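You operate a simulated robot arm through the tools that you are given. There is no shell and no other tool.

Carry out the task below with a simulated robot arm. There is one attempt and no reset: what you move stays moved.

## Task
Square up the discs in the jig and clamp them again.
Fine: undo the clamp first, close the jig lever, then clamp; the lever ends back at open. Where these are worked on the way, their far stop is far enough and under half their travel is too little: jig lever.

Only the result counts: the job must be done as asked and must still hold three seconds after the hand-in. Knocking over, shifting, dropping, spilling or breaking anything else fails it.

## Robot
A 7-joint arm with a two-finger parallel gripper, fixed in place. Base frame: the origin is at the foot of the arm, x ahead of it, y to its left, z up; the work surface is at about z = 0.8. Units: m, degrees, N and s.
With the tool pointing down near the work surface it reaches from about 0.3 to 0.7 m from the base axis. Its first joint turns from -66.0 to 66.0 degrees. Payload 1.57 kg.
The tool frame sits at the grasp point between the pads (the TCP): z along the fingers, y along the line on which they close. The tips reach 0.03 m beyond it. Largest opening 0.11 m; finger width 0.024, thickness 0.012; the body of the gripper, 0.048 by 0.112 m, starts 0.078 m behind the TCP.
Orientation is told as [roll, pitch, yaw] about the base's x, y, z axes, in that order, counted from this pose: with the fingers straight down and closing along the base's y, the tool's x points along the base's -x, its y along +y and its z along -z.

## Interface
- The arm moves only by the tool play_rows. Its argument "moves" is a list of rows, each a list of 7 numbers: the shift along the base's x, y, z in m, then the turn, a rotation vector about the base's x, y, z in degrees, then the finger opening in m, from 0 to 0.11. In form: [[dx, dy, dz, wx, wy, wz, fingers], ...]. A call has 1 to 20 rows; each row shifts and turns the commanded pose from where the row before left it. Each row takes 0.2 s and may step no farther than 0.05 m and 8.6 degrees from the row before; otherwise, or with a gripper value out of range, the whole call is refused. A pose out of reach is approached as far as the arm can. The call stops where the force on the tool passes 90 N (or 10 N more than at its start, if that is more) or the arm is blocked; 0.2 s more then pass. The fingers move at their own pace (about 0.108 m/s each) and stop on an object; they squeeze with about 20 N. The grip force told is the motor's: it shows also when the fingers shut on nothing. Time passes only in rows, and 0.2 s behind the last, so rows that do not move let the fingers close. It gives the time, the measured TCP pose, the force on the tool (base axes), the opening and the grip force at its end, in the units of the frame above (readings bear some noise), with the torque about the TCP (base axes, N m) and any sound that the robot's microphone picked up, and new pictures: "show" is both (left out), scene, wrist or none.
- Cameras (640 x 400 px; columns grow to the right, rows downward): "scene" is fixed at [0.1332, -0.363, 1.4114]; the picture's right is [0.97, -0.26, 0.00], its down [-0.15, -0.56, -0.81] and it looks along [0.21, 0.79, -0.58] (base axes); focal length 281 px, centre (320, 200). "wrist" rides on the gripper at [0.07, 0.016, -0.141] in the tool frame; the picture's right is [-0.23, 0.97, 0.00], its down [-0.86, -0.20, -0.48] and it looks along [-0.47, -0.11, 0.88] (tool axes); focal length 222 px, centre (320, 200). There is no depth. A picture from a camera that has moved, and an enlarged one, comes with that camera's place and axes in the base frame and with its lens. The place of the scene camera against the robot may be out by one fixed shift of up to 0.018 m in any direction.
- inspect(camera, box): a new picture of the part [left, top, right, bottom] of that camera's present view, enlarged. It takes no simulated time.
- sign_off(): hands the job in; it is judged then, once.

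Nothing tells you positions but the pictures and the camera data. Unless the task says otherwise, let go and move clear before handing in.

The tools are called after "Call:" as name(argument=value, ...) on one line, values as JSON. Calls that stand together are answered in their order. play_rows: Moves the arm, as the interface text tells. Its arguments: {"type":"object","properties":{"moves":{"type":"array"},"show":{"type":"string","enum":["both","scene","wrist","none"]}},"required":["moves"]} The other tools are called the same way: inspect (camera, box) takes an enlarged picture of a part of a camera's view; sign_off () hands the job in.

At the start:

```text
time: 0.0
ee_pos: [0.45, -0.101, 1.2179]
tcp_rot: [0.0, -0.1, 0.0]
wrist_force: [0.5, -0.9, 0.7]
ft_torque: [-0.02, -0.01, 0.02]
gripper_width: 0.11
gripper_force: 0.1
```

scene: 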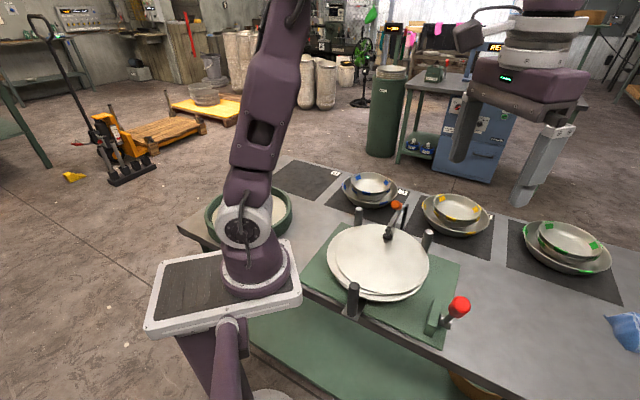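
wrist: 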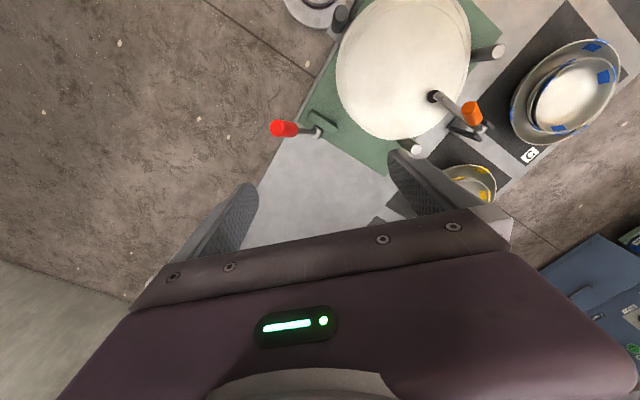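

I see a green jig with a stack of white discs, a red-knobbed lever at its right and an orange-tipped clamp arm at the back. I'll look closer before moving.

Call:
inspect(camera="scene", box=[290, 180, 490, 360])

Call:
inspect(camera="wrist", box=[250, 0, 550, 190])

Call:
inspect(camera="scene", box=[340, 190, 440, 260])

Call:
inspect(camera="scene", box=[400, 270, 490, 350])

```text
2.22 times, centred on (390, 270) of scene
camera zoom: at [0.1332, -0.363, 1.4114], right [0.97, -0.26, 0.0], down [-0.15, -0.56, -0.81], along [0.21, 0.79, -0.58], focal length 624 px, centre (164, 44)
```

zoom: 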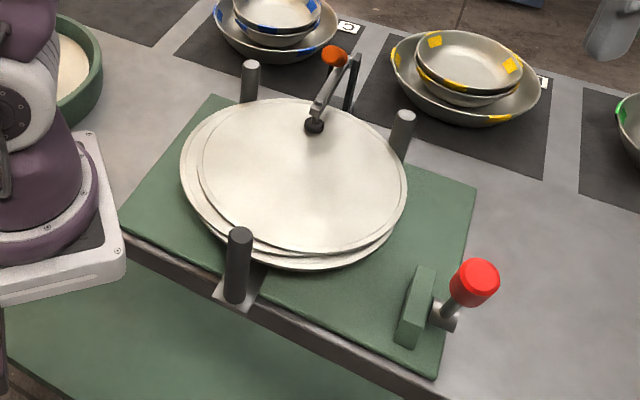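

```text
2.11 times, centred on (400, 95) of wrist
camera zoom: at [0.3804, -0.0848, 1.3601], right [0.23, 0.97, 0.0], down [0.86, -0.2, 0.48], along [0.47, -0.11, -0.88], focal length 468 px, centre (152, 421)
```

zoom: 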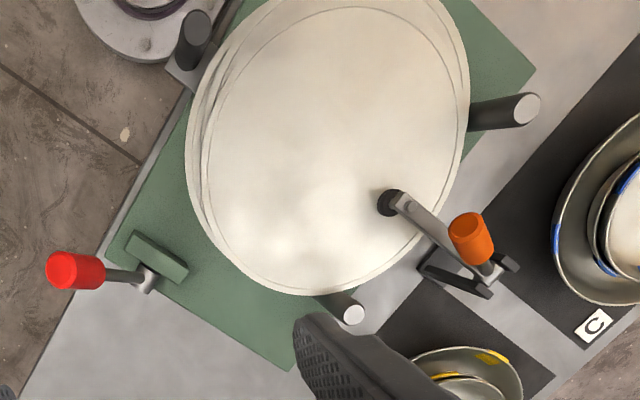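

```text
5.71 times, centred on (390, 225) of scene
camera zoom: at [0.1332, -0.363, 1.4114], right [0.97, -0.26, 0.0], down [-0.15, -0.56, -0.81], along [0.21, 0.79, -0.58], focal length 1603 px, centre (-80, 57)
```

zoom: 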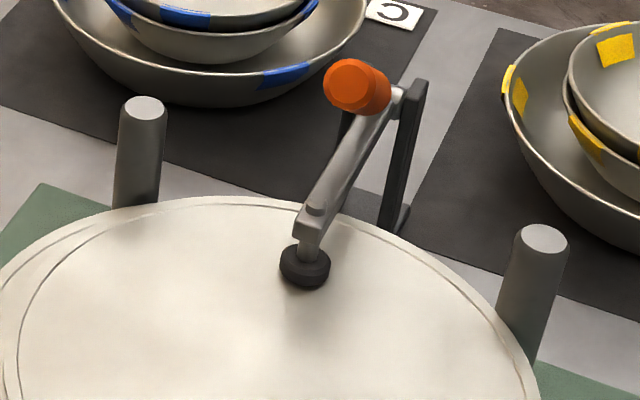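

```text
5.00 times, centred on (445, 310) of scene
camera zoom: at [0.1332, -0.363, 1.4114], right [0.97, -0.26, 0.0], down [-0.15, -0.56, -0.81], along [0.21, 0.79, -0.58], focal length 1403 px, centre (-305, -350)
```

zoom: 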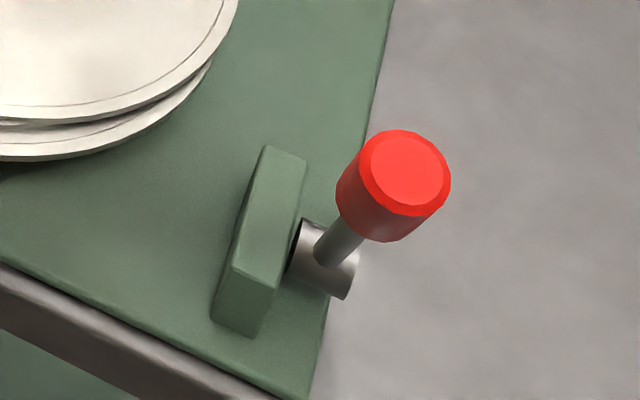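

The red lever looks to be near (0.43, -0.15, 1.0) and the clamp behind the discs at about y=0.2. I'll move around at a height to get accurate positions from the wrist camera.

Call:
play_rows(moves=[[0, 0.05, 0, 0, 0, 0, 0.11], [0, 0.05, 0, 0, 0, 0, 0.11], [0, 0.05, 0, 0, 0, 0, 0.11], [0, 0.05, 0, 0, 0, 0, 0.11], [0, 0, 0, 0, 0, 0, 0.11]], show="both")

```text
time: 1.2
ee_pos: [0.4523, 0.1001, 1.2175]
tcp_rot: [0.0, 0.0, 0.0]
wrist_force: [-1.1, 0.4, -0.4]
ft_torque: [-0.01, -0.01, -0.02]
gripper_width: 0.11
gripper_force: 0.1
camera wrist: at [0.3821, 0.1157, 1.36], right [0.23, 0.97, 0.0], down [0.86, -0.2, 0.48], along [0.47, -0.11, -0.88], focal length 222 px, centre (320, 200)
```

scene: 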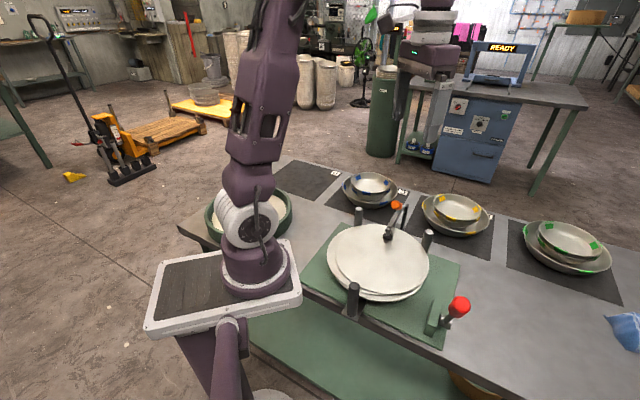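
wrist: 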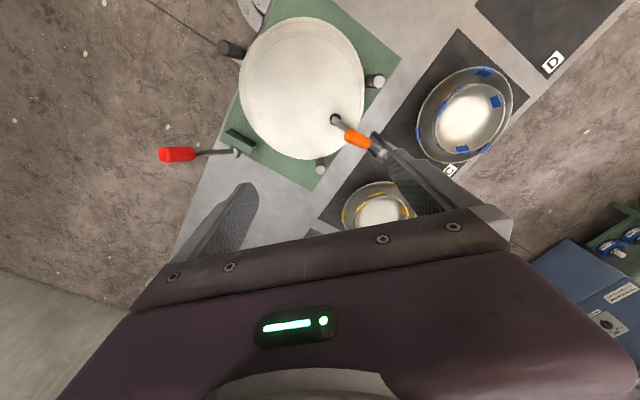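

Call:
inspect(camera="wrist", box=[140, 80, 260, 180])

Call:
inspect(camera="wrist", box=[300, 90, 420, 180])

Call:
inspect(camera="wrist", box=[190, 0, 430, 200])

```text
4.00 times, centred on (200, 130) of wrist
camera zoom: at [0.3821, 0.1157, 1.36], right [0.23, 0.97, 0.0], down [0.86, -0.2, 0.48], along [0.47, -0.11, -0.88], focal length 888 px, centre (800, 480)
```

zoom: 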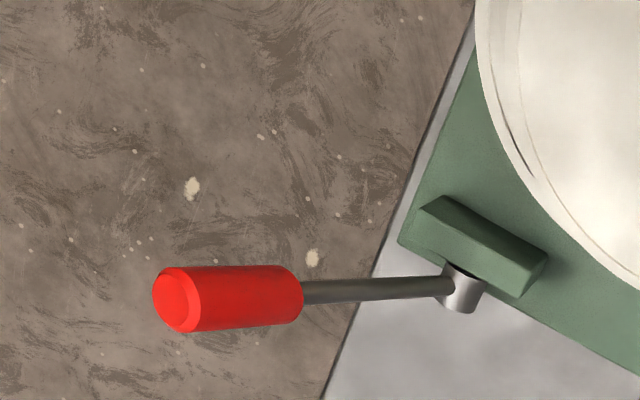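

```text
4.44 times, centred on (360, 135) of wrist
camera zoom: at [0.3821, 0.1157, 1.36], right [0.23, 0.97, 0.0], down [0.86, -0.2, 0.48], along [0.47, -0.11, -0.88], focal length 987 px, centre (142, 489)
```

zoom: 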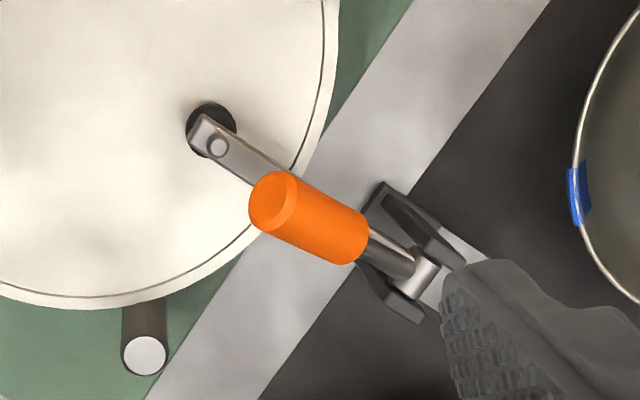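

```text
2.00 times, centred on (310, 100) of wrist
camera zoom: at [0.3821, 0.1157, 1.36], right [0.23, 0.97, 0.0], down [0.86, -0.2, 0.48], along [0.47, -0.11, -0.88], focal length 444 px, centre (340, 400)
```

zoom: 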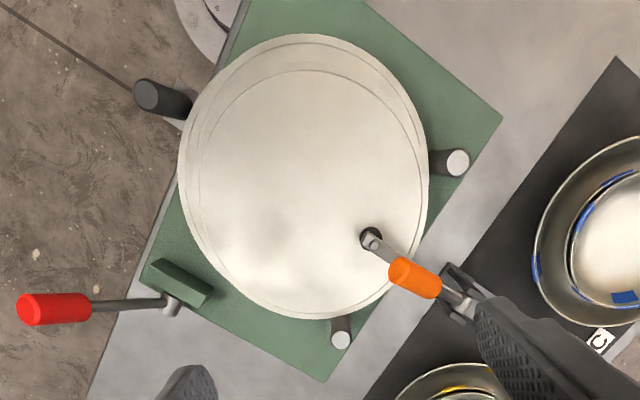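

The jig sits turned 45° to the base: the clamp hinges at about (0.548, 0.219, 0.885) with its orange handle leaning to the front, tip near (0.478, 0.147, 0.955), and the red lever pivots at about (0.485, -0.115, 0.844) with its tip near (0.434, -0.169, 0.988). I'll yaw the gripper 45° so it closes along the hinge axes and look from a third place.

Call:
play_rows(moves=[[0, 0.005, -0.02, 0, 0, 7.5, 0.08], [0, 0.005, -0.02, 0, 0, 7.5, 0.08], [0, 0.005, -0.02, 0, 0, 7.5, 0.08], [0, 0.005, -0.02, 0, 0, 7.5, 0.08], [0, 0.005, -0.02, 0, 0, 7.5, 0.08], [0, 0.005, -0.02, 0, 0, 7.5, 0.08], [0, 0, 0, 0, 0, 0, 0.08]], show="both")

```text
time: 2.8
ee_pos: [0.4509, 0.1309, 1.0984]
tcp_rot: [0.0, -0.1, 45.1]
wrist_force: [-0.1, -0.3, -0.6]
ft_torque: [-0.02, 0.02, -0.01]
gripper_width: 0.08
gripper_force: 0.0
camera wrist: at [0.3891, 0.093, 1.2408], right [-0.53, 0.85, 0.0], down [0.74, 0.46, 0.48], along [0.41, 0.25, -0.88], focal length 222 px, centre (320, 200)
```

scene: 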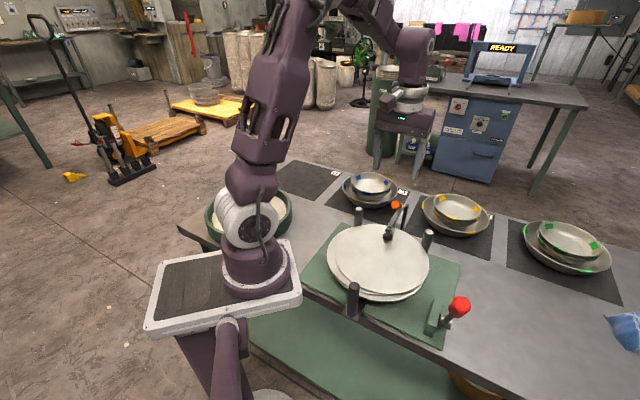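
wrist: 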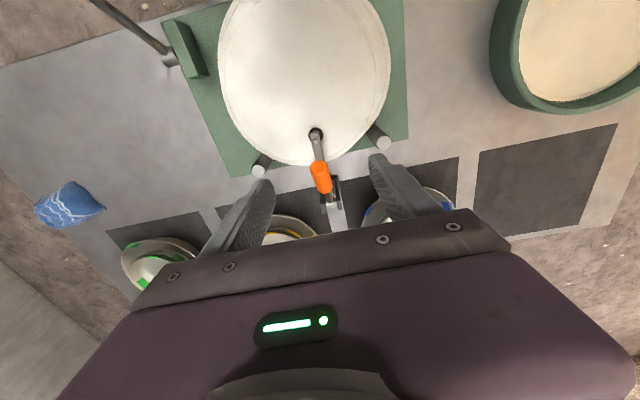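

Call:
inspect(camera="wrist", box=[270, 110, 390, 220])

Call:
inspect(camera="scene", box=[360, 180, 440, 240])

```text
3.64 times, centred on (330, 165) of wrist
camera zoom: at [0.3891, 0.093, 1.2408], right [-0.53, 0.85, 0.0], down [0.74, 0.46, 0.48], along [0.41, 0.25, -0.88], focal length 808 px, centre (284, 327)
```

zoom: 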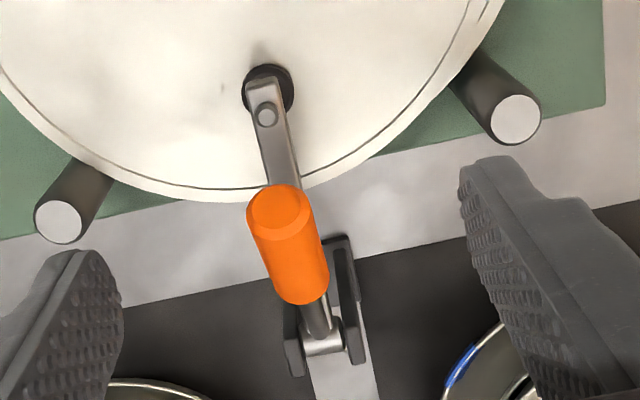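

```text
6.67 times, centred on (400, 210) of scene
camera zoom: at [0.1332, -0.363, 1.4114], right [0.97, -0.26, 0.0], down [-0.15, -0.56, -0.81], along [0.21, 0.79, -0.58], focal length 1871 px, centre (-213, 133)
```

zoom: 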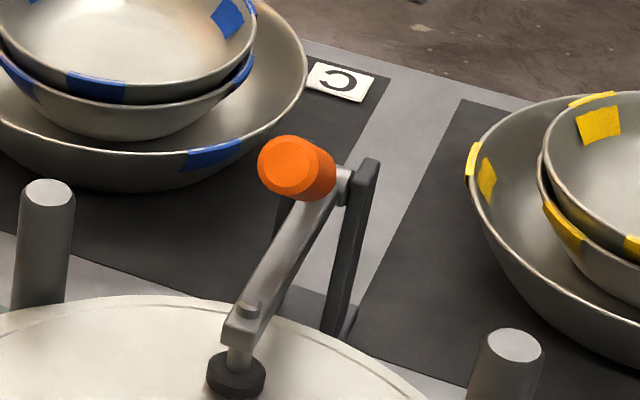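

The third view agrees: the handle's tip is near (0.481, 0.147, 0.955) and its hinge near (0.551, 0.217, 0.886). I'll go above the orange handle and descend so that the fingers straddle it.

Call:
play_rows(moves=[[0.022, 0.015, -0.02, 0, 0, 0, 0.08], [0.022, 0.015, -0.02, 0, 0, 0, 0.08], [0, 0, -0.03, 0, 0, 0, 0.07], [0, 0, -0.03, 0, 0, 0, 0.07], [0, 0, 0, 0, 0, 0, 0.07]], show="both")

```text
time: 4.0
ee_pos: [0.495, 0.1566, 0.9962]
tcp_rot: [0.0, 0.0, 45.0]
wrist_force: [-0.2, -0.4, 0.1]
ft_torque: [0.02, 0.0, 0.02]
gripper_width: 0.07
gripper_force: 0.1
camera wrist: at [0.4341, 0.1185, 1.1389], right [-0.53, 0.85, 0.0], down [0.75, 0.46, 0.48], along [0.41, 0.25, -0.88], focal length 222 px, centre (320, 200)
```

scene: 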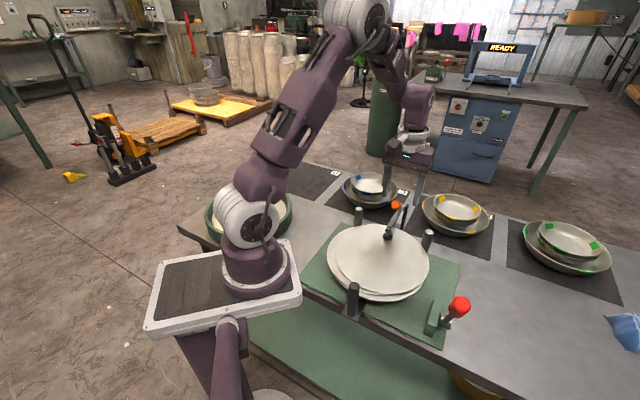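
wrist: 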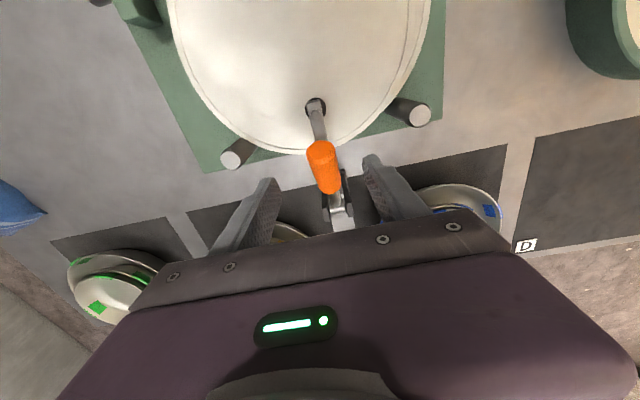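

Call:
inspect(camera="wrist", box=[260, 110, 380, 230])

```text
3.33 times, centred on (320, 170) of wrist
camera zoom: at [0.4341, 0.1185, 1.1389], right [-0.53, 0.85, 0.0], down [0.75, 0.46, 0.48], along [0.41, 0.25, -0.88], focal length 740 px, centre (320, 300)
```

zoom: 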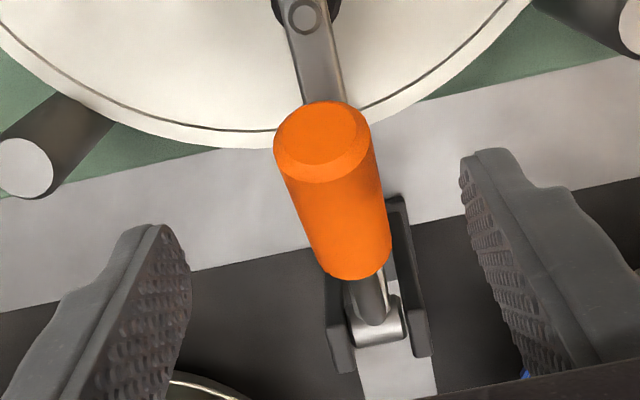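

The handle is centred between the fingers. I'll descend about 56 mm to its middle and close on it gently.

Call:
play_rows(moves=[[0.002, 0.006, -0.02, 0, 0, 0, 0.07], [0, 0, -0.02, 0, 0, 0, 0.07], [0, 0, -0.016, 0, 0, 0, 0.07], [0, 0, 0, 0, 0, 0, 0.07]], show="both")

```text
time: 5.0
ee_pos: [0.4969, 0.1636, 0.944]
tcp_rot: [0.0, 0.0, 45.1]
wrist_force: [-1.5, 0.2, -0.6]
ft_torque: [0.0, 0.02, 0.0]
gripper_width: 0.0703
gripper_force: 0.0
camera wrist: at [0.4355, 0.1263, 1.0854], right [-0.53, 0.85, 0.0], down [0.75, 0.46, 0.48], along [0.41, 0.25, -0.88], focal length 222 px, centre (320, 200)
```

scene: 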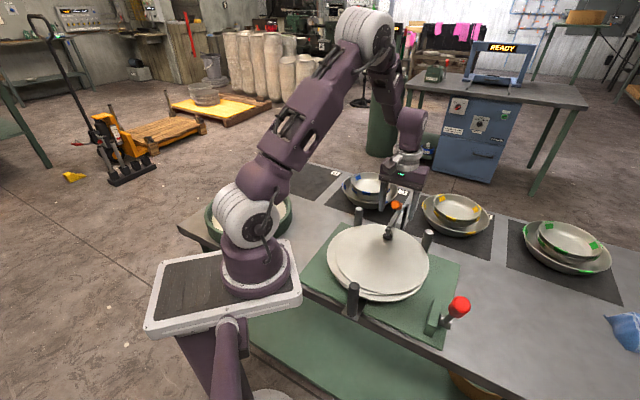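
wrist: 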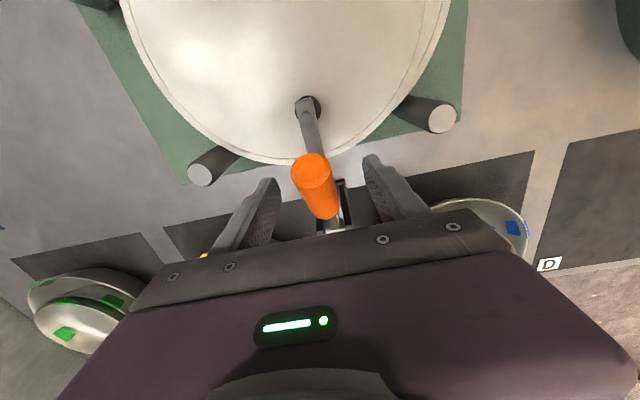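

Fingers straddle the orange handle. Closing on it.

Call:
play_rows(moves=[[0, 0, 0, 0, 0, 0, 0.04], [0, 0, 0, 0, 0, 0, 0.02], [0, 0, 0, 0, 0, 0, 0.015], [0, 0, 0, 0, 0, 0, 0.015]], show="both")

```text
time: 6.0
ee_pos: [0.4976, 0.1634, 0.9437]
tcp_rot: [0.0, 0.0, 45.0]
wrist_force: [-2.8, 3.5, -1.7]
ft_torque: [-0.26, -0.14, -0.4]
gripper_width: 0.0235
gripper_force: 35.7
camera wrist: at [0.4354, 0.1265, 1.0856], right [-0.53, 0.85, 0.0], down [0.75, 0.46, 0.48], along [0.41, 0.25, -0.88], focal length 222 px, centre (320, 200)
```

scene: 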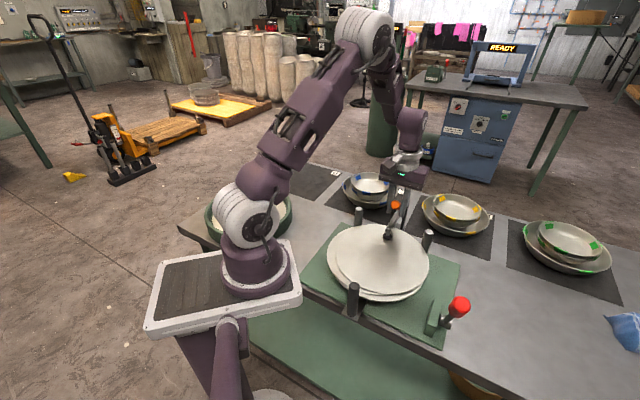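
wrist: 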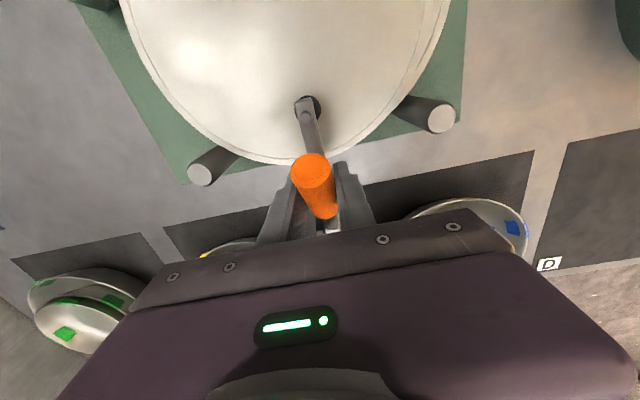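

Gripped (23.5 mm). Now a small test swing of the clamp handle up and back about its hinge.

Call:
play_rows(moves=[[0.0037, 0.0037, 0.0065, 0, 0, 0, 0.015], [0.0041, 0.0041, 0.006, 0, 0, 0, 0.015], [0, 0, 0, 0, 0, 0, 0.015]], show="both")

```text
time: 6.8
ee_pos: [0.5024, 0.1709, 0.955]
tcp_rot: [-0.1, 0.3, 45.0]
wrist_force: [-12.2, -12.8, -9.3]
ft_torque: [-0.22, 0.78, 0.48]
gripper_width: 0.0234
gripper_force: 35.7
camera wrist: at [0.4421, 0.1333, 1.0976], right [-0.53, 0.85, 0.0], down [0.75, 0.47, 0.48], along [0.4, 0.25, -0.88], focal length 222 px, centre (320, 200)
```

scene: 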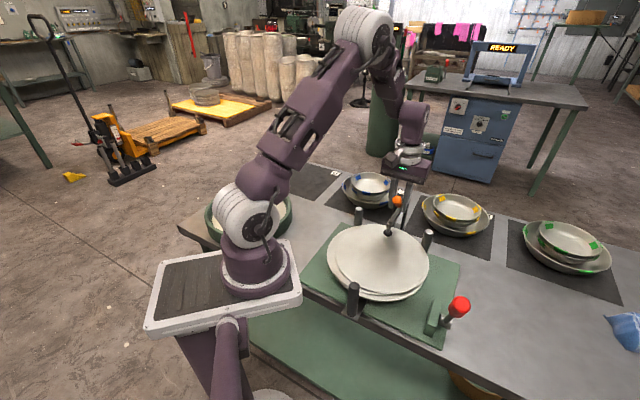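
wrist: 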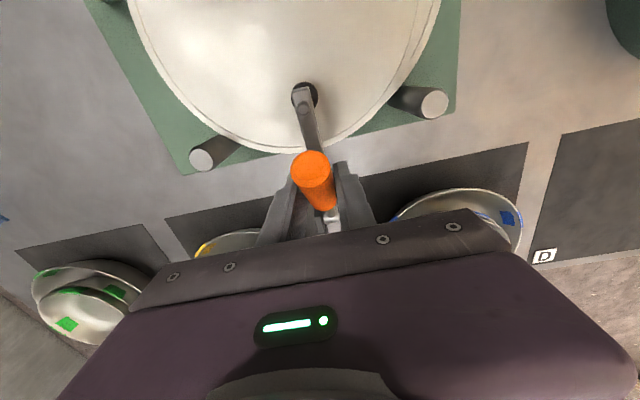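

Call:
inspect(camera="scene", box=[360, 180, 440, 240])

Call:
inspect(camera="wrist", box=[250, 60, 390, 250])

```text
6.67 times, centred on (400, 210) of scene
camera zoom: at [0.133, -0.3633, 1.4113], right [0.97, -0.26, 0.0], down [-0.15, -0.56, -0.81], along [0.21, 0.79, -0.58], focal length 1871 px, centre (-213, 133)
```

zoom: 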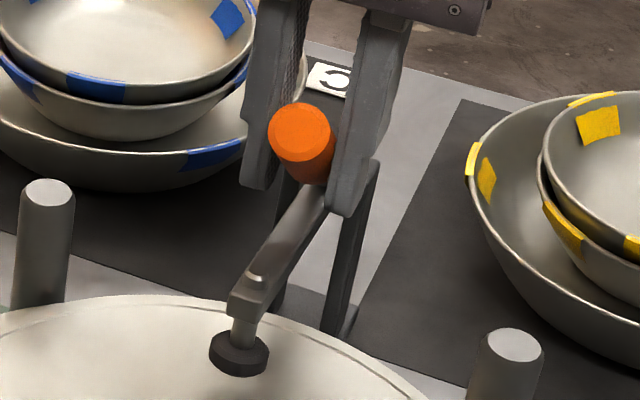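

```text
2.11 times, centred on (320, 155) of wrist
camera zoom: at [0.4421, 0.1333, 1.0976], right [-0.53, 0.85, 0.0], down [0.75, 0.47, 0.48], along [0.4, 0.25, -0.88], focal length 468 px, centre (320, 295)
```

zoom: 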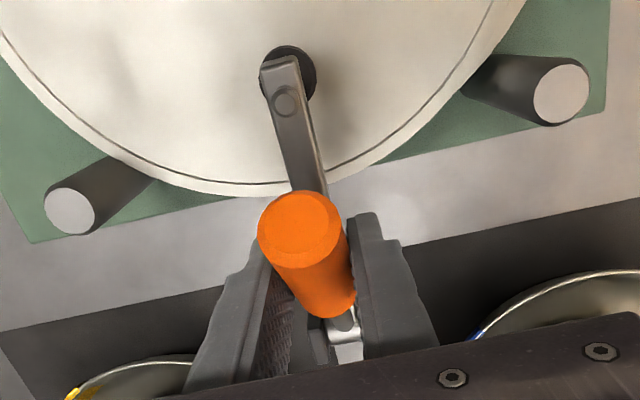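

The bar and its pad lift rigidly with the handle, so it's opening as expected. Continuing the arc toward upright.

Call:
play_rows(moves=[[0.0061, 0.0061, 0.0071, 0, 0, 0, 0.015], [0.0065, 0.0065, 0.0059, 0, 0, 0, 0.015], [0.0071, 0.0071, 0.0049, 0, 0, 0, 0.015], [0.0074, 0.0074, 0.0037, 0, 0, 0, 0.015], [0, 0, 0, 0, 0, 0, 0.015]], show="both")

```text
time: 8.0
ee_pos: [0.5323, 0.199, 0.9776]
tcp_rot: [0.1, 0.0, 44.9]
wrist_force: [-14.6, -0.7, -3.7]
ft_torque: [-0.76, 0.65, -0.27]
gripper_width: 0.0233
gripper_force: 35.4
camera wrist: at [0.4704, 0.161, 1.1196], right [-0.53, 0.85, 0.0], down [0.75, 0.46, 0.48], along [0.41, 0.25, -0.88], focal length 222 px, centre (320, 200)
```

scene: 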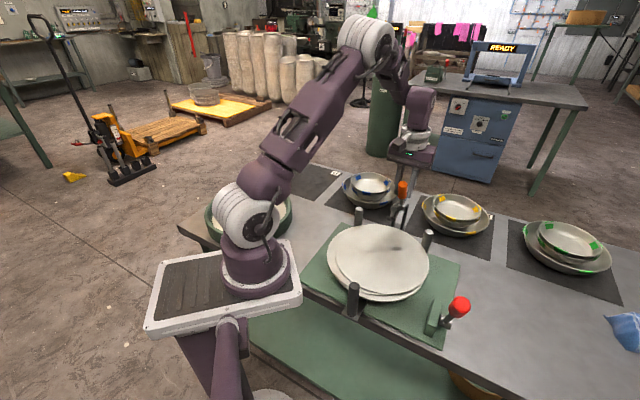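
wrist: 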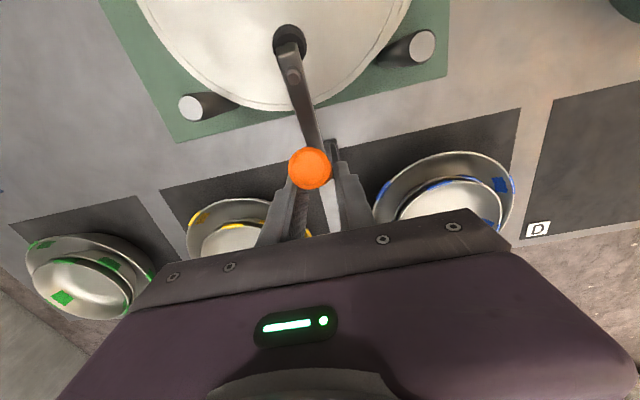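

The clamp is nearly upright with the pad well off the discs. I'll go on over the top, easing slightly sideways to relieve the side load.

Call:
play_rows(moves=[[0.0068, 0.0084, 0.0024, 0, 0, 0, 0.015], [0.0072, 0.0084, 0.0012, 0, 0, 0, 0.015], [0.0078, 0.0078, 0.0, 0, 0, 0, 0.015], [0.0078, 0.0078, -0.0015, 0, 0, 0, 0.015], [0, 0, 0, 0, 0, 0, 0.015]], show="both")

```text
time: 9.2
ee_pos: [0.5628, 0.2331, 0.9772]
tcp_rot: [0.0, -0.1, 45.1]
wrist_force: [3.9, 0.2, 3.9]
ft_torque: [-0.02, 0.11, 0.12]
gripper_width: 0.0171
gripper_force: 1.8
camera wrist: at [0.5003, 0.1949, 1.1196], right [-0.53, 0.85, 0.0], down [0.74, 0.46, 0.48], along [0.41, 0.25, -0.88], focal length 222 px, centre (320, 200)
```

scene: 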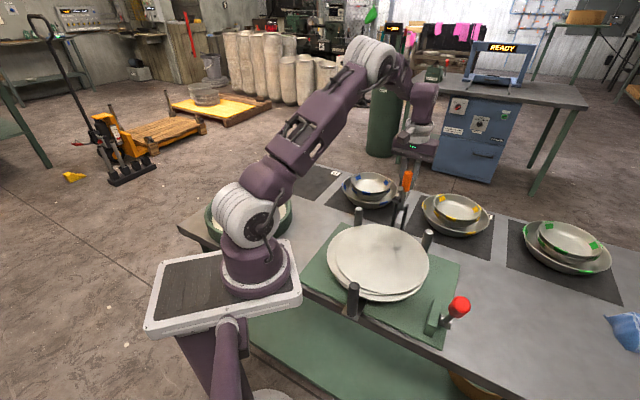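
wrist: 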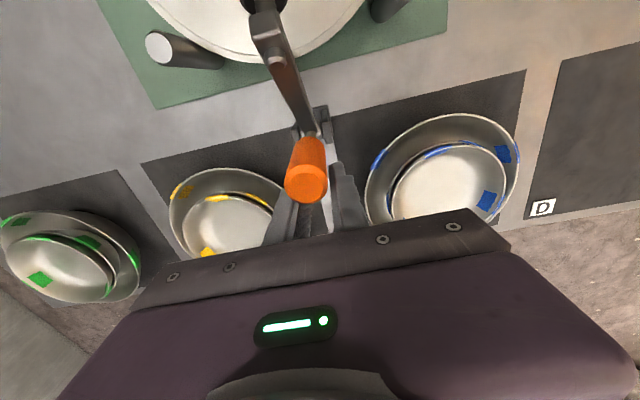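

Call:
inspect(camera="scene", box=[360, 150, 460, 240])

Call:
inspect(camera="wrist", box=[230, 0, 390, 250])

```text
4.44 times, centred on (410, 195) of scene
camera zoom: at [0.1332, -0.363, 1.4114], right [0.97, -0.26, 0.0], down [-0.15, -0.56, -0.81], along [0.21, 0.79, -0.58], focal length 1247 px, centre (-80, 222)
```

zoom: 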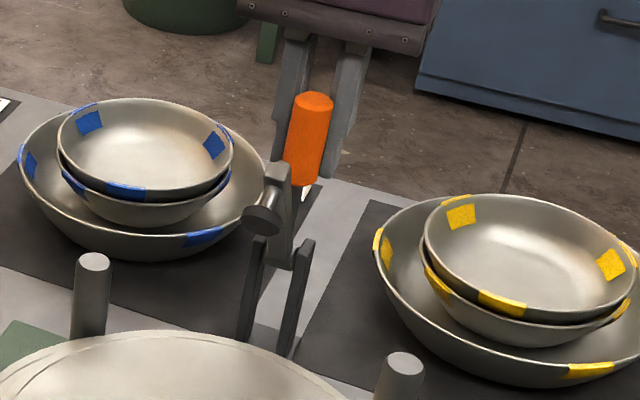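

```text
1.60 times, centred on (310, 125) of wrist
camera zoom: at [0.5003, 0.1949, 1.1196], right [-0.53, 0.85, 0.0], down [0.74, 0.46, 0.48], along [0.41, 0.25, -0.88], focal length 355 px, centre (336, 320)
```

zoom: 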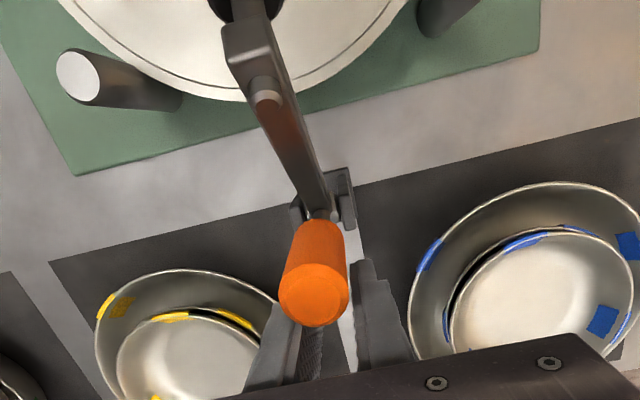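

The grip slid off with the handle about upright. I'll open the fingers and see whether the clamp stays where it is.

Call:
play_rows(moves=[[0, 0, 0, 0, 0, 0, 0.05], [0, 0, 0, 0, 0, 0, 0.06], [-0.012, -0.012, 0, 0, 0, 0, 0.06], [0, 0, 0, 0, 0, 0, 0.06]], show="both")

Call:
inspect(camera="scene", box=[360, 150, 460, 240])

Call:
inspect(camera="wrist", box=[230, 0, 390, 250])

```text
time: 10.2
ee_pos: [0.5491, 0.2212, 0.9796]
tcp_rot: [-0.1, 0.1, 44.9]
wrist_force: [-0.3, -0.4, -0.4]
ft_torque: [-0.03, 0.02, -0.03]
gripper_width: 0.0601
gripper_force: 0.0
camera wrist: at [0.4873, 0.1827, 1.1215], right [-0.53, 0.85, 0.0], down [0.75, 0.46, 0.48], along [0.41, 0.25, -0.88], focal length 222 px, centre (320, 200)
```

scene: 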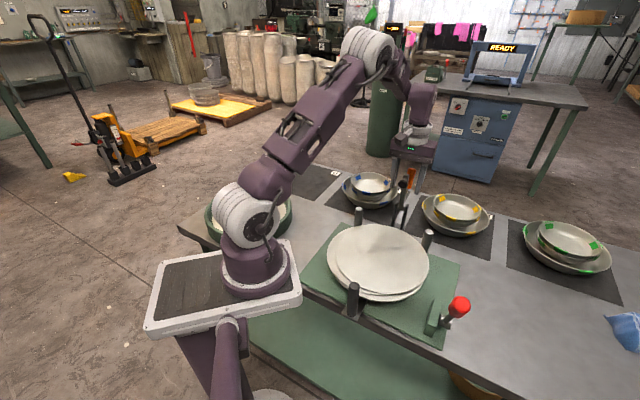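
wrist: 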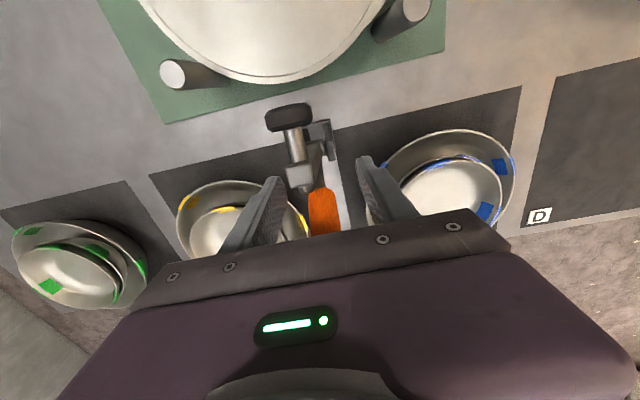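

```text
4.44 times, centred on (410, 195) of scene
camera zoom: at [0.1332, -0.363, 1.4114], right [0.97, -0.26, 0.0], down [-0.15, -0.56, -0.81], along [0.21, 0.79, -0.58], focal length 1247 px, centre (-80, 222)
```

zoom: 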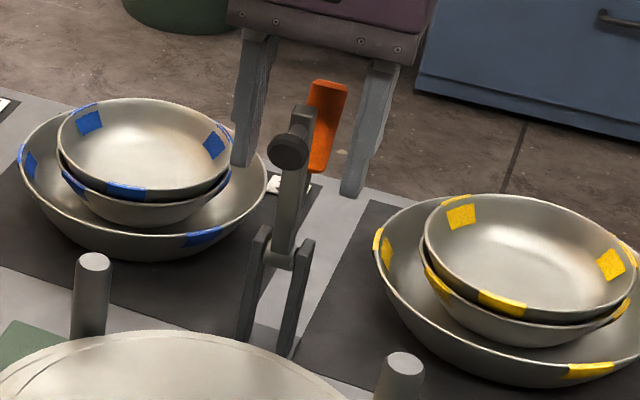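

```text
1.60 times, centred on (310, 125) of wrist
camera zoom: at [0.4873, 0.1827, 1.1215], right [-0.53, 0.85, 0.0], down [0.75, 0.46, 0.48], along [0.41, 0.25, -0.88], focal length 355 px, centre (336, 320)
```

zoom: 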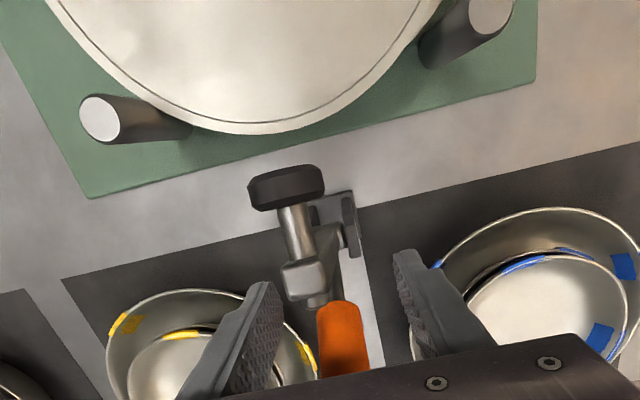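

The clamp has snapped over by itself: bar upright, handle leaning back, clear of the discs. I'll raise the hand and go over the red lever.

Call:
play_rows(moves=[[0, 0, 0.04, 0, 0, 0, 0.06], [0, 0, 0.05, 0, 0, 0, 0.06], [0, 0, 0.05, 0, 0, 0, 0.06], [-0.013, -0.045, 0, 0, 0, 0, 0.06], [-0.013, -0.045, 0, 0, 0, 0, 0.07], [-0.013, -0.045, 0, 0, 0, 0, 0.07], [-0.013, -0.045, 0, 0, 0, 0, 0.07], [-0.013, -0.045, 0, 0, 0, 0, 0.07], [-0.013, -0.045, 0, 0, 0, 0, 0.07], [-0.013, -0.045, 0, 0, 0, 0, 0.07], [-0.013, -0.045, 0, 0, 0, 0, 0.07], [-0.004, -0.015, 0, 0, 0, 0, 0.07], [0, 0, 0, 0, 0, 0, 0.07]], show="both")

Call:
inspect(camera="scene", box=[290, 160, 490, 340])

Call:
inspect(camera="wrist", box=[220, 40, 440, 240])

```text
time: 13.0
ee_pos: [0.4393, -0.1556, 1.1182]
tcp_rot: [0.0, 0.0, 45.0]
wrist_force: [-0.3, -0.7, -0.1]
ft_torque: [0.0, 0.0, -0.02]
gripper_width: 0.0697
gripper_force: 0.1
camera wrist: at [0.3779, -0.1927, 1.2601], right [-0.53, 0.85, 0.0], down [0.75, 0.46, 0.48], along [0.41, 0.25, -0.88], focal length 222 px, centre (320, 200)
```

scene: 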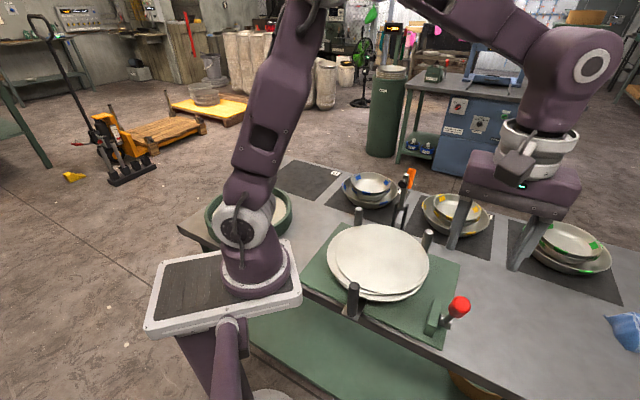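
wrist: 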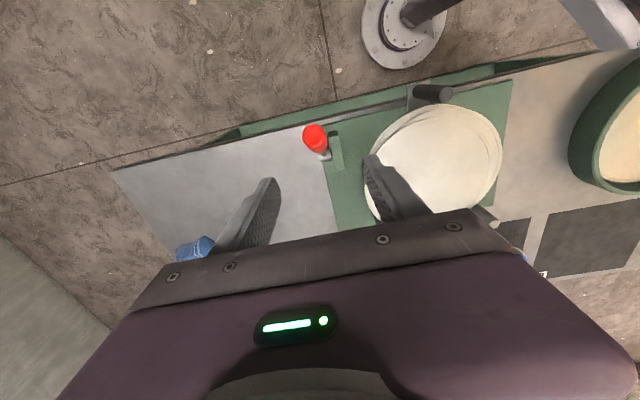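

```text
2.22 times, centred on (390, 250) of scene
camera zoom: at [0.1331, -0.363, 1.4114], right [0.97, -0.26, 0.0], down [-0.15, -0.56, -0.81], along [0.21, 0.79, -0.58], focal length 624 px, centre (164, 89)
```

zoom: 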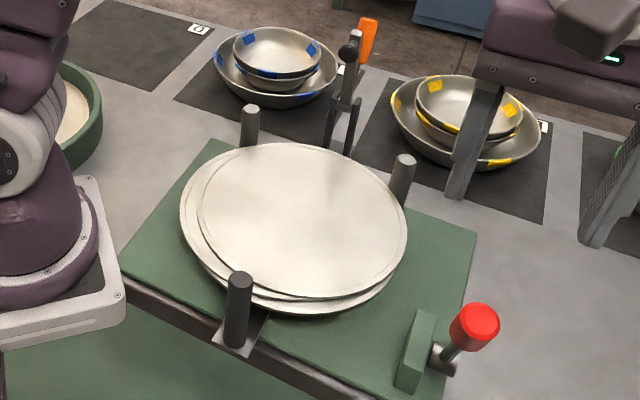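

```text
2.00 times, centred on (330, 140) of wrist
camera zoom: at [0.3779, -0.1927, 1.2601], right [-0.53, 0.85, 0.0], down [0.75, 0.46, 0.48], along [0.41, 0.25, -0.88], focal length 444 px, centre (300, 320)
```

zoom: 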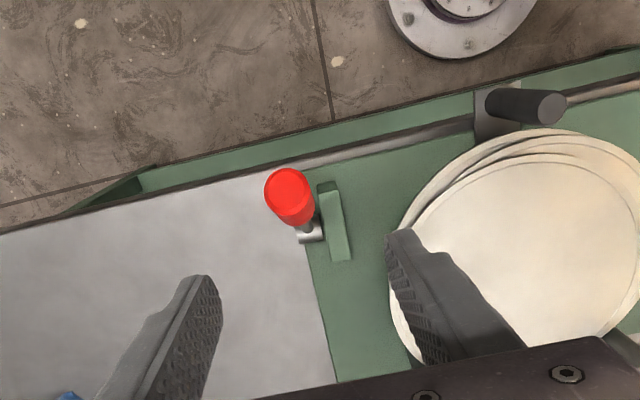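

The clamp stays open. The red knob's middle is at about (0.440, -0.160, 0.966); I'll descend onto it with fingers straddling it.

Call:
play_rows(moves=[[0.001, -0.0045, -0.04, 0, 0, 0, 0.07], [0, 0, -0.04, 0, 0, 0, 0.07], [0, 0, -0.03, 0, 0, 0, 0.07], [0, 0, -0.025, 0, 0, 0, 0.07], [0, 0, -0.017, 0, 0, 0, 0.07], [0, 0, 0, 0, 0, 0, 0.07]], show="both")

Call:
inspect(camera="wrist", box=[220, 80, 440, 260])

Call:
inspect(camera="scene", box=[400, 240, 520, 350])

```text
time: 14.4
ee_pos: [0.4409, -0.1599, 0.965]
tcp_rot: [0.0, 0.0, 45.0]
wrist_force: [-0.1, -0.2, -0.2]
ft_torque: [-0.02, 0.01, 0.02]
gripper_width: 0.0701
gripper_force: 0.1
camera wrist: at [0.3796, -0.1979, 1.1071], right [-0.53, 0.85, 0.0], down [0.75, 0.46, 0.48], along [0.41, 0.25, -0.88], focal length 222 px, centre (320, 200)
```

scene: 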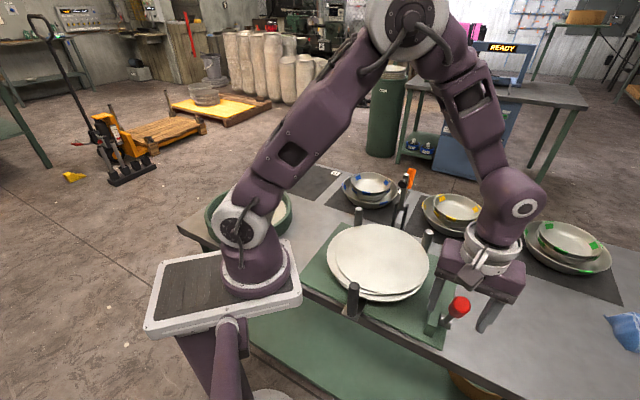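
wrist: 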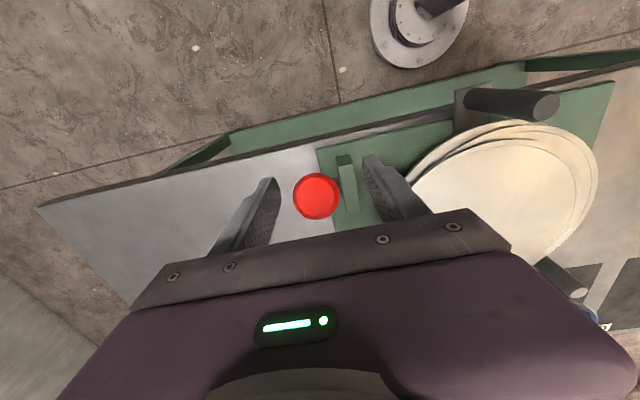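

```text
2.22 times, centred on (330, 170) of wrist
camera zoom: at [0.3796, -0.1979, 1.1071], right [-0.53, 0.85, 0.0], down [0.75, 0.46, 0.48], along [0.41, 0.25, -0.88], focal length 494 px, centre (298, 267)
```

zoom: 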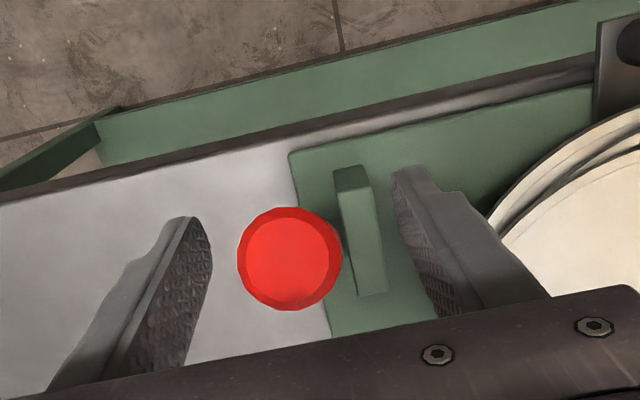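

```text
3.64 times, centred on (460, 295) of scene
camera zoom: at [0.1332, -0.363, 1.4114], right [0.97, -0.26, 0.0], down [-0.15, -0.56, -0.81], along [0.21, 0.79, -0.58], focal length 1020 px, centre (-189, -146)
```

zoom: 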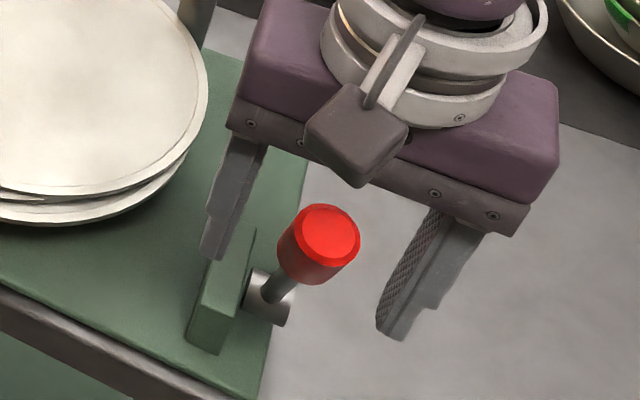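

The knob is between the fingers. Closing on it.

Call:
play_rows(moves=[[0, 0, 0, 0, 0, 0, 0.04], [0, 0, 0, 0, 0, 0, 0.02], [0, 0, 0, 0, 0, 0, 0.015], [0, 0, 0, 0, 0, 0, 0.015]], show="none")

```text
time: 15.4
ee_pos: [0.4402, -0.159, 0.9653]
tcp_rot: [-0.1, 0.0, 45.1]
wrist_force: [0.3, 0.2, -4.3]
ft_torque: [-0.47, -0.21, -0.17]
gripper_width: 0.0275
gripper_force: 37.7
```

Call:
play_rows(moves=[[0.0054, 0.0054, 0.0036, 0, 0, 0, 0.015], [0.0054, 0.0054, 0.003, 0, 0, 0, 0.015], [0, 0, 0, 0, 0, 0, 0.015]], show="both")

Call:
inspect(camera="wrist", box=[220, 80, 440, 260])

Call:
inspect(camera="scene", box=[400, 240, 520, 350])

```text
time: 16.2
ee_pos: [0.4533, -0.1482, 0.9724]
tcp_rot: [0.1, 0.1, 45.0]
wrist_force: [-9.4, 2.9, -1.1]
ft_torque: [-0.72, -0.05, -0.2]
gripper_width: 0.0277
gripper_force: 38.4
camera wrist: at [0.3917, -0.1862, 1.114], right [-0.53, 0.85, 0.0], down [0.75, 0.46, 0.48], along [0.4, 0.25, -0.88], focal length 222 px, centre (320, 200)
```

scene: 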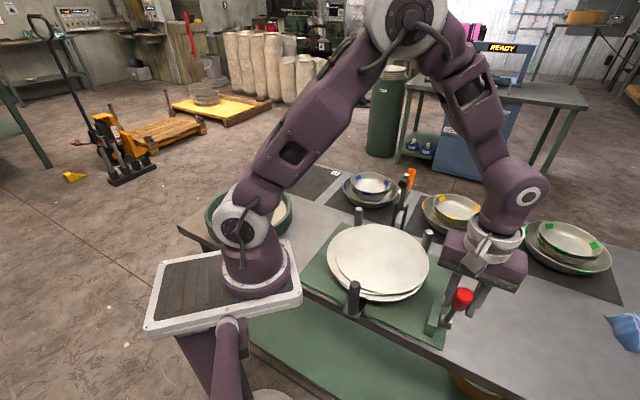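
wrist: 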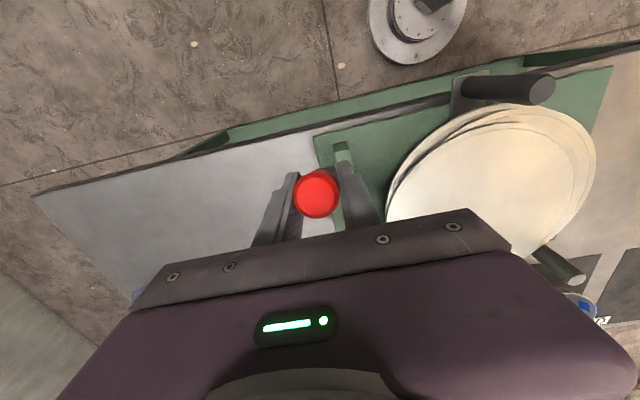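

```text
2.22 times, centred on (330, 170) of wrist
camera zoom: at [0.3917, -0.1862, 1.114], right [-0.53, 0.85, 0.0], down [0.75, 0.46, 0.48], along [0.4, 0.25, -0.88], focal length 494 px, centre (298, 267)
```

zoom: 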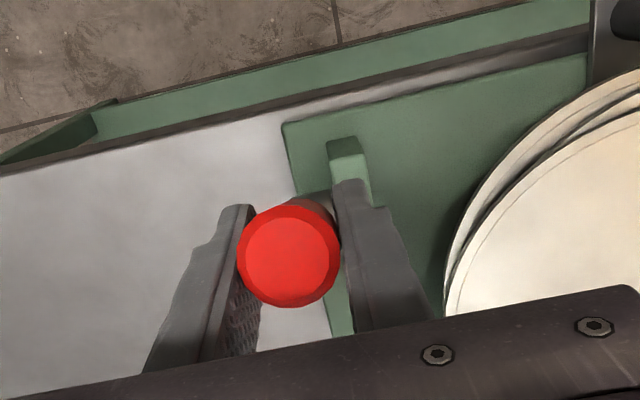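

```text
3.64 times, centred on (460, 295) of scene
camera zoom: at [0.1329, -0.3629, 1.4114], right [0.97, -0.26, 0.0], down [-0.15, -0.56, -0.81], along [0.21, 0.79, -0.58], focal length 1020 px, centre (-189, -146)
```

zoom: 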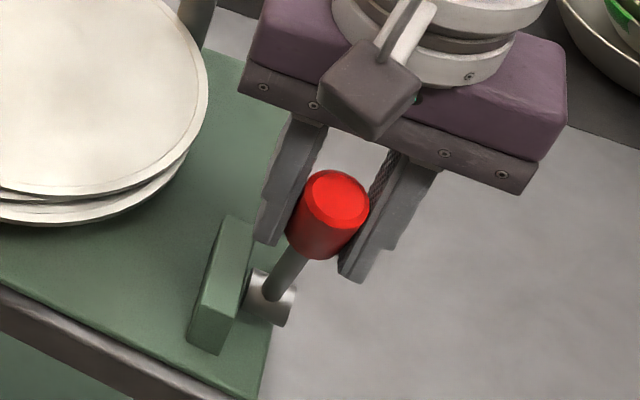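

The lever follows toward the back with little force, so closing is that way. Continuing the arc to about upright.

Call:
play_rows(moves=[[0.0092, 0.0102, 0.0042, 0, 0, 0, 0.015], [0.0095, 0.0104, 0.0027, 0, 0, 0, 0.015], [0.0098, 0.0104, 0.0012, 0, 0, 0, 0.015], [0.0101, 0.0102, -0.0002, 0, 0, 0, 0.015], [0, 0, 0, 0, 0, 0, 0.015]], show="both")

Call:
inspect(camera="wrist", box=[220, 80, 440, 260])

Call:
inspect(camera="scene", box=[400, 240, 520, 350])

```text
time: 17.4
ee_pos: [0.4924, -0.1073, 0.9785]
tcp_rot: [-0.1, -0.2, 45.1]
wrist_force: [9.3, -13.0, 3.4]
ft_torque: [0.3, 0.68, 0.03]
gripper_width: 0.0279
gripper_force: 37.8
camera wrist: at [0.4311, -0.1458, 1.1219], right [-0.53, 0.85, 0.0], down [0.74, 0.46, 0.48], along [0.41, 0.25, -0.88], focal length 222 px, centre (320, 200)
```

scene: 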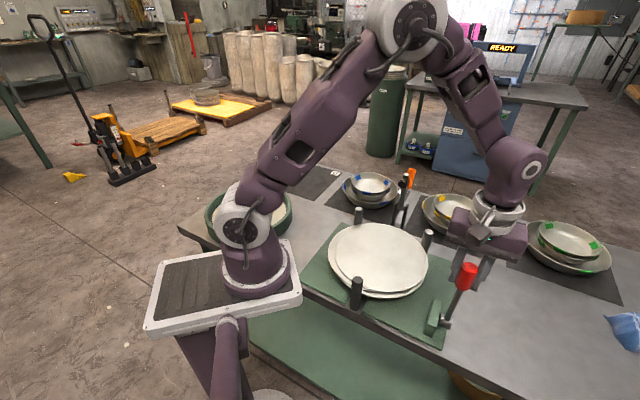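
wrist: 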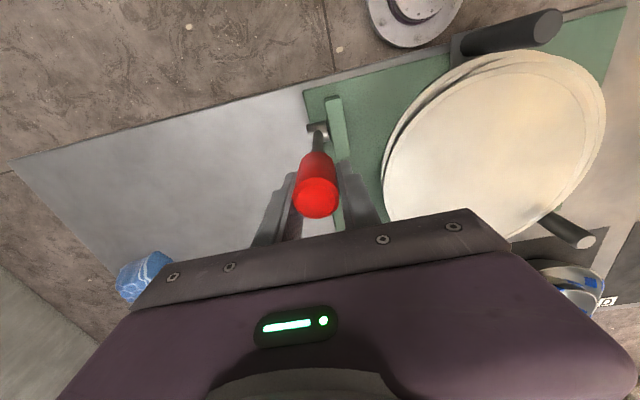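

```text
2.22 times, centred on (330, 170) of wrist
camera zoom: at [0.4311, -0.1458, 1.1219], right [-0.53, 0.85, 0.0], down [0.74, 0.46, 0.48], along [0.41, 0.25, -0.88], focal length 494 px, centre (298, 267)
```

zoom: 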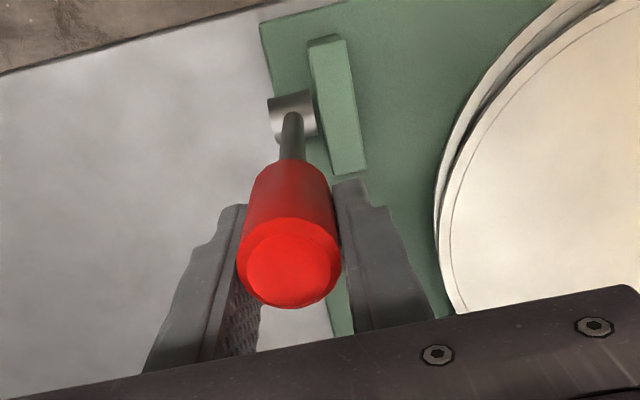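

```text
3.64 times, centred on (460, 295) of scene
camera zoom: at [0.1334, -0.3633, 1.4113], right [0.97, -0.26, 0.0], down [-0.15, -0.56, -0.81], along [0.21, 0.79, -0.58], focal length 1020 px, centre (-189, -146)
```

zoom: 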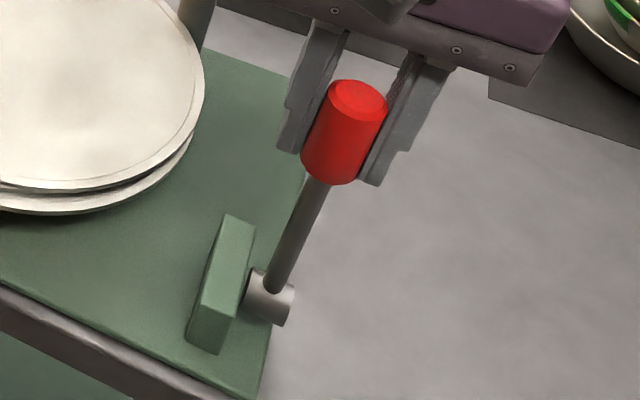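

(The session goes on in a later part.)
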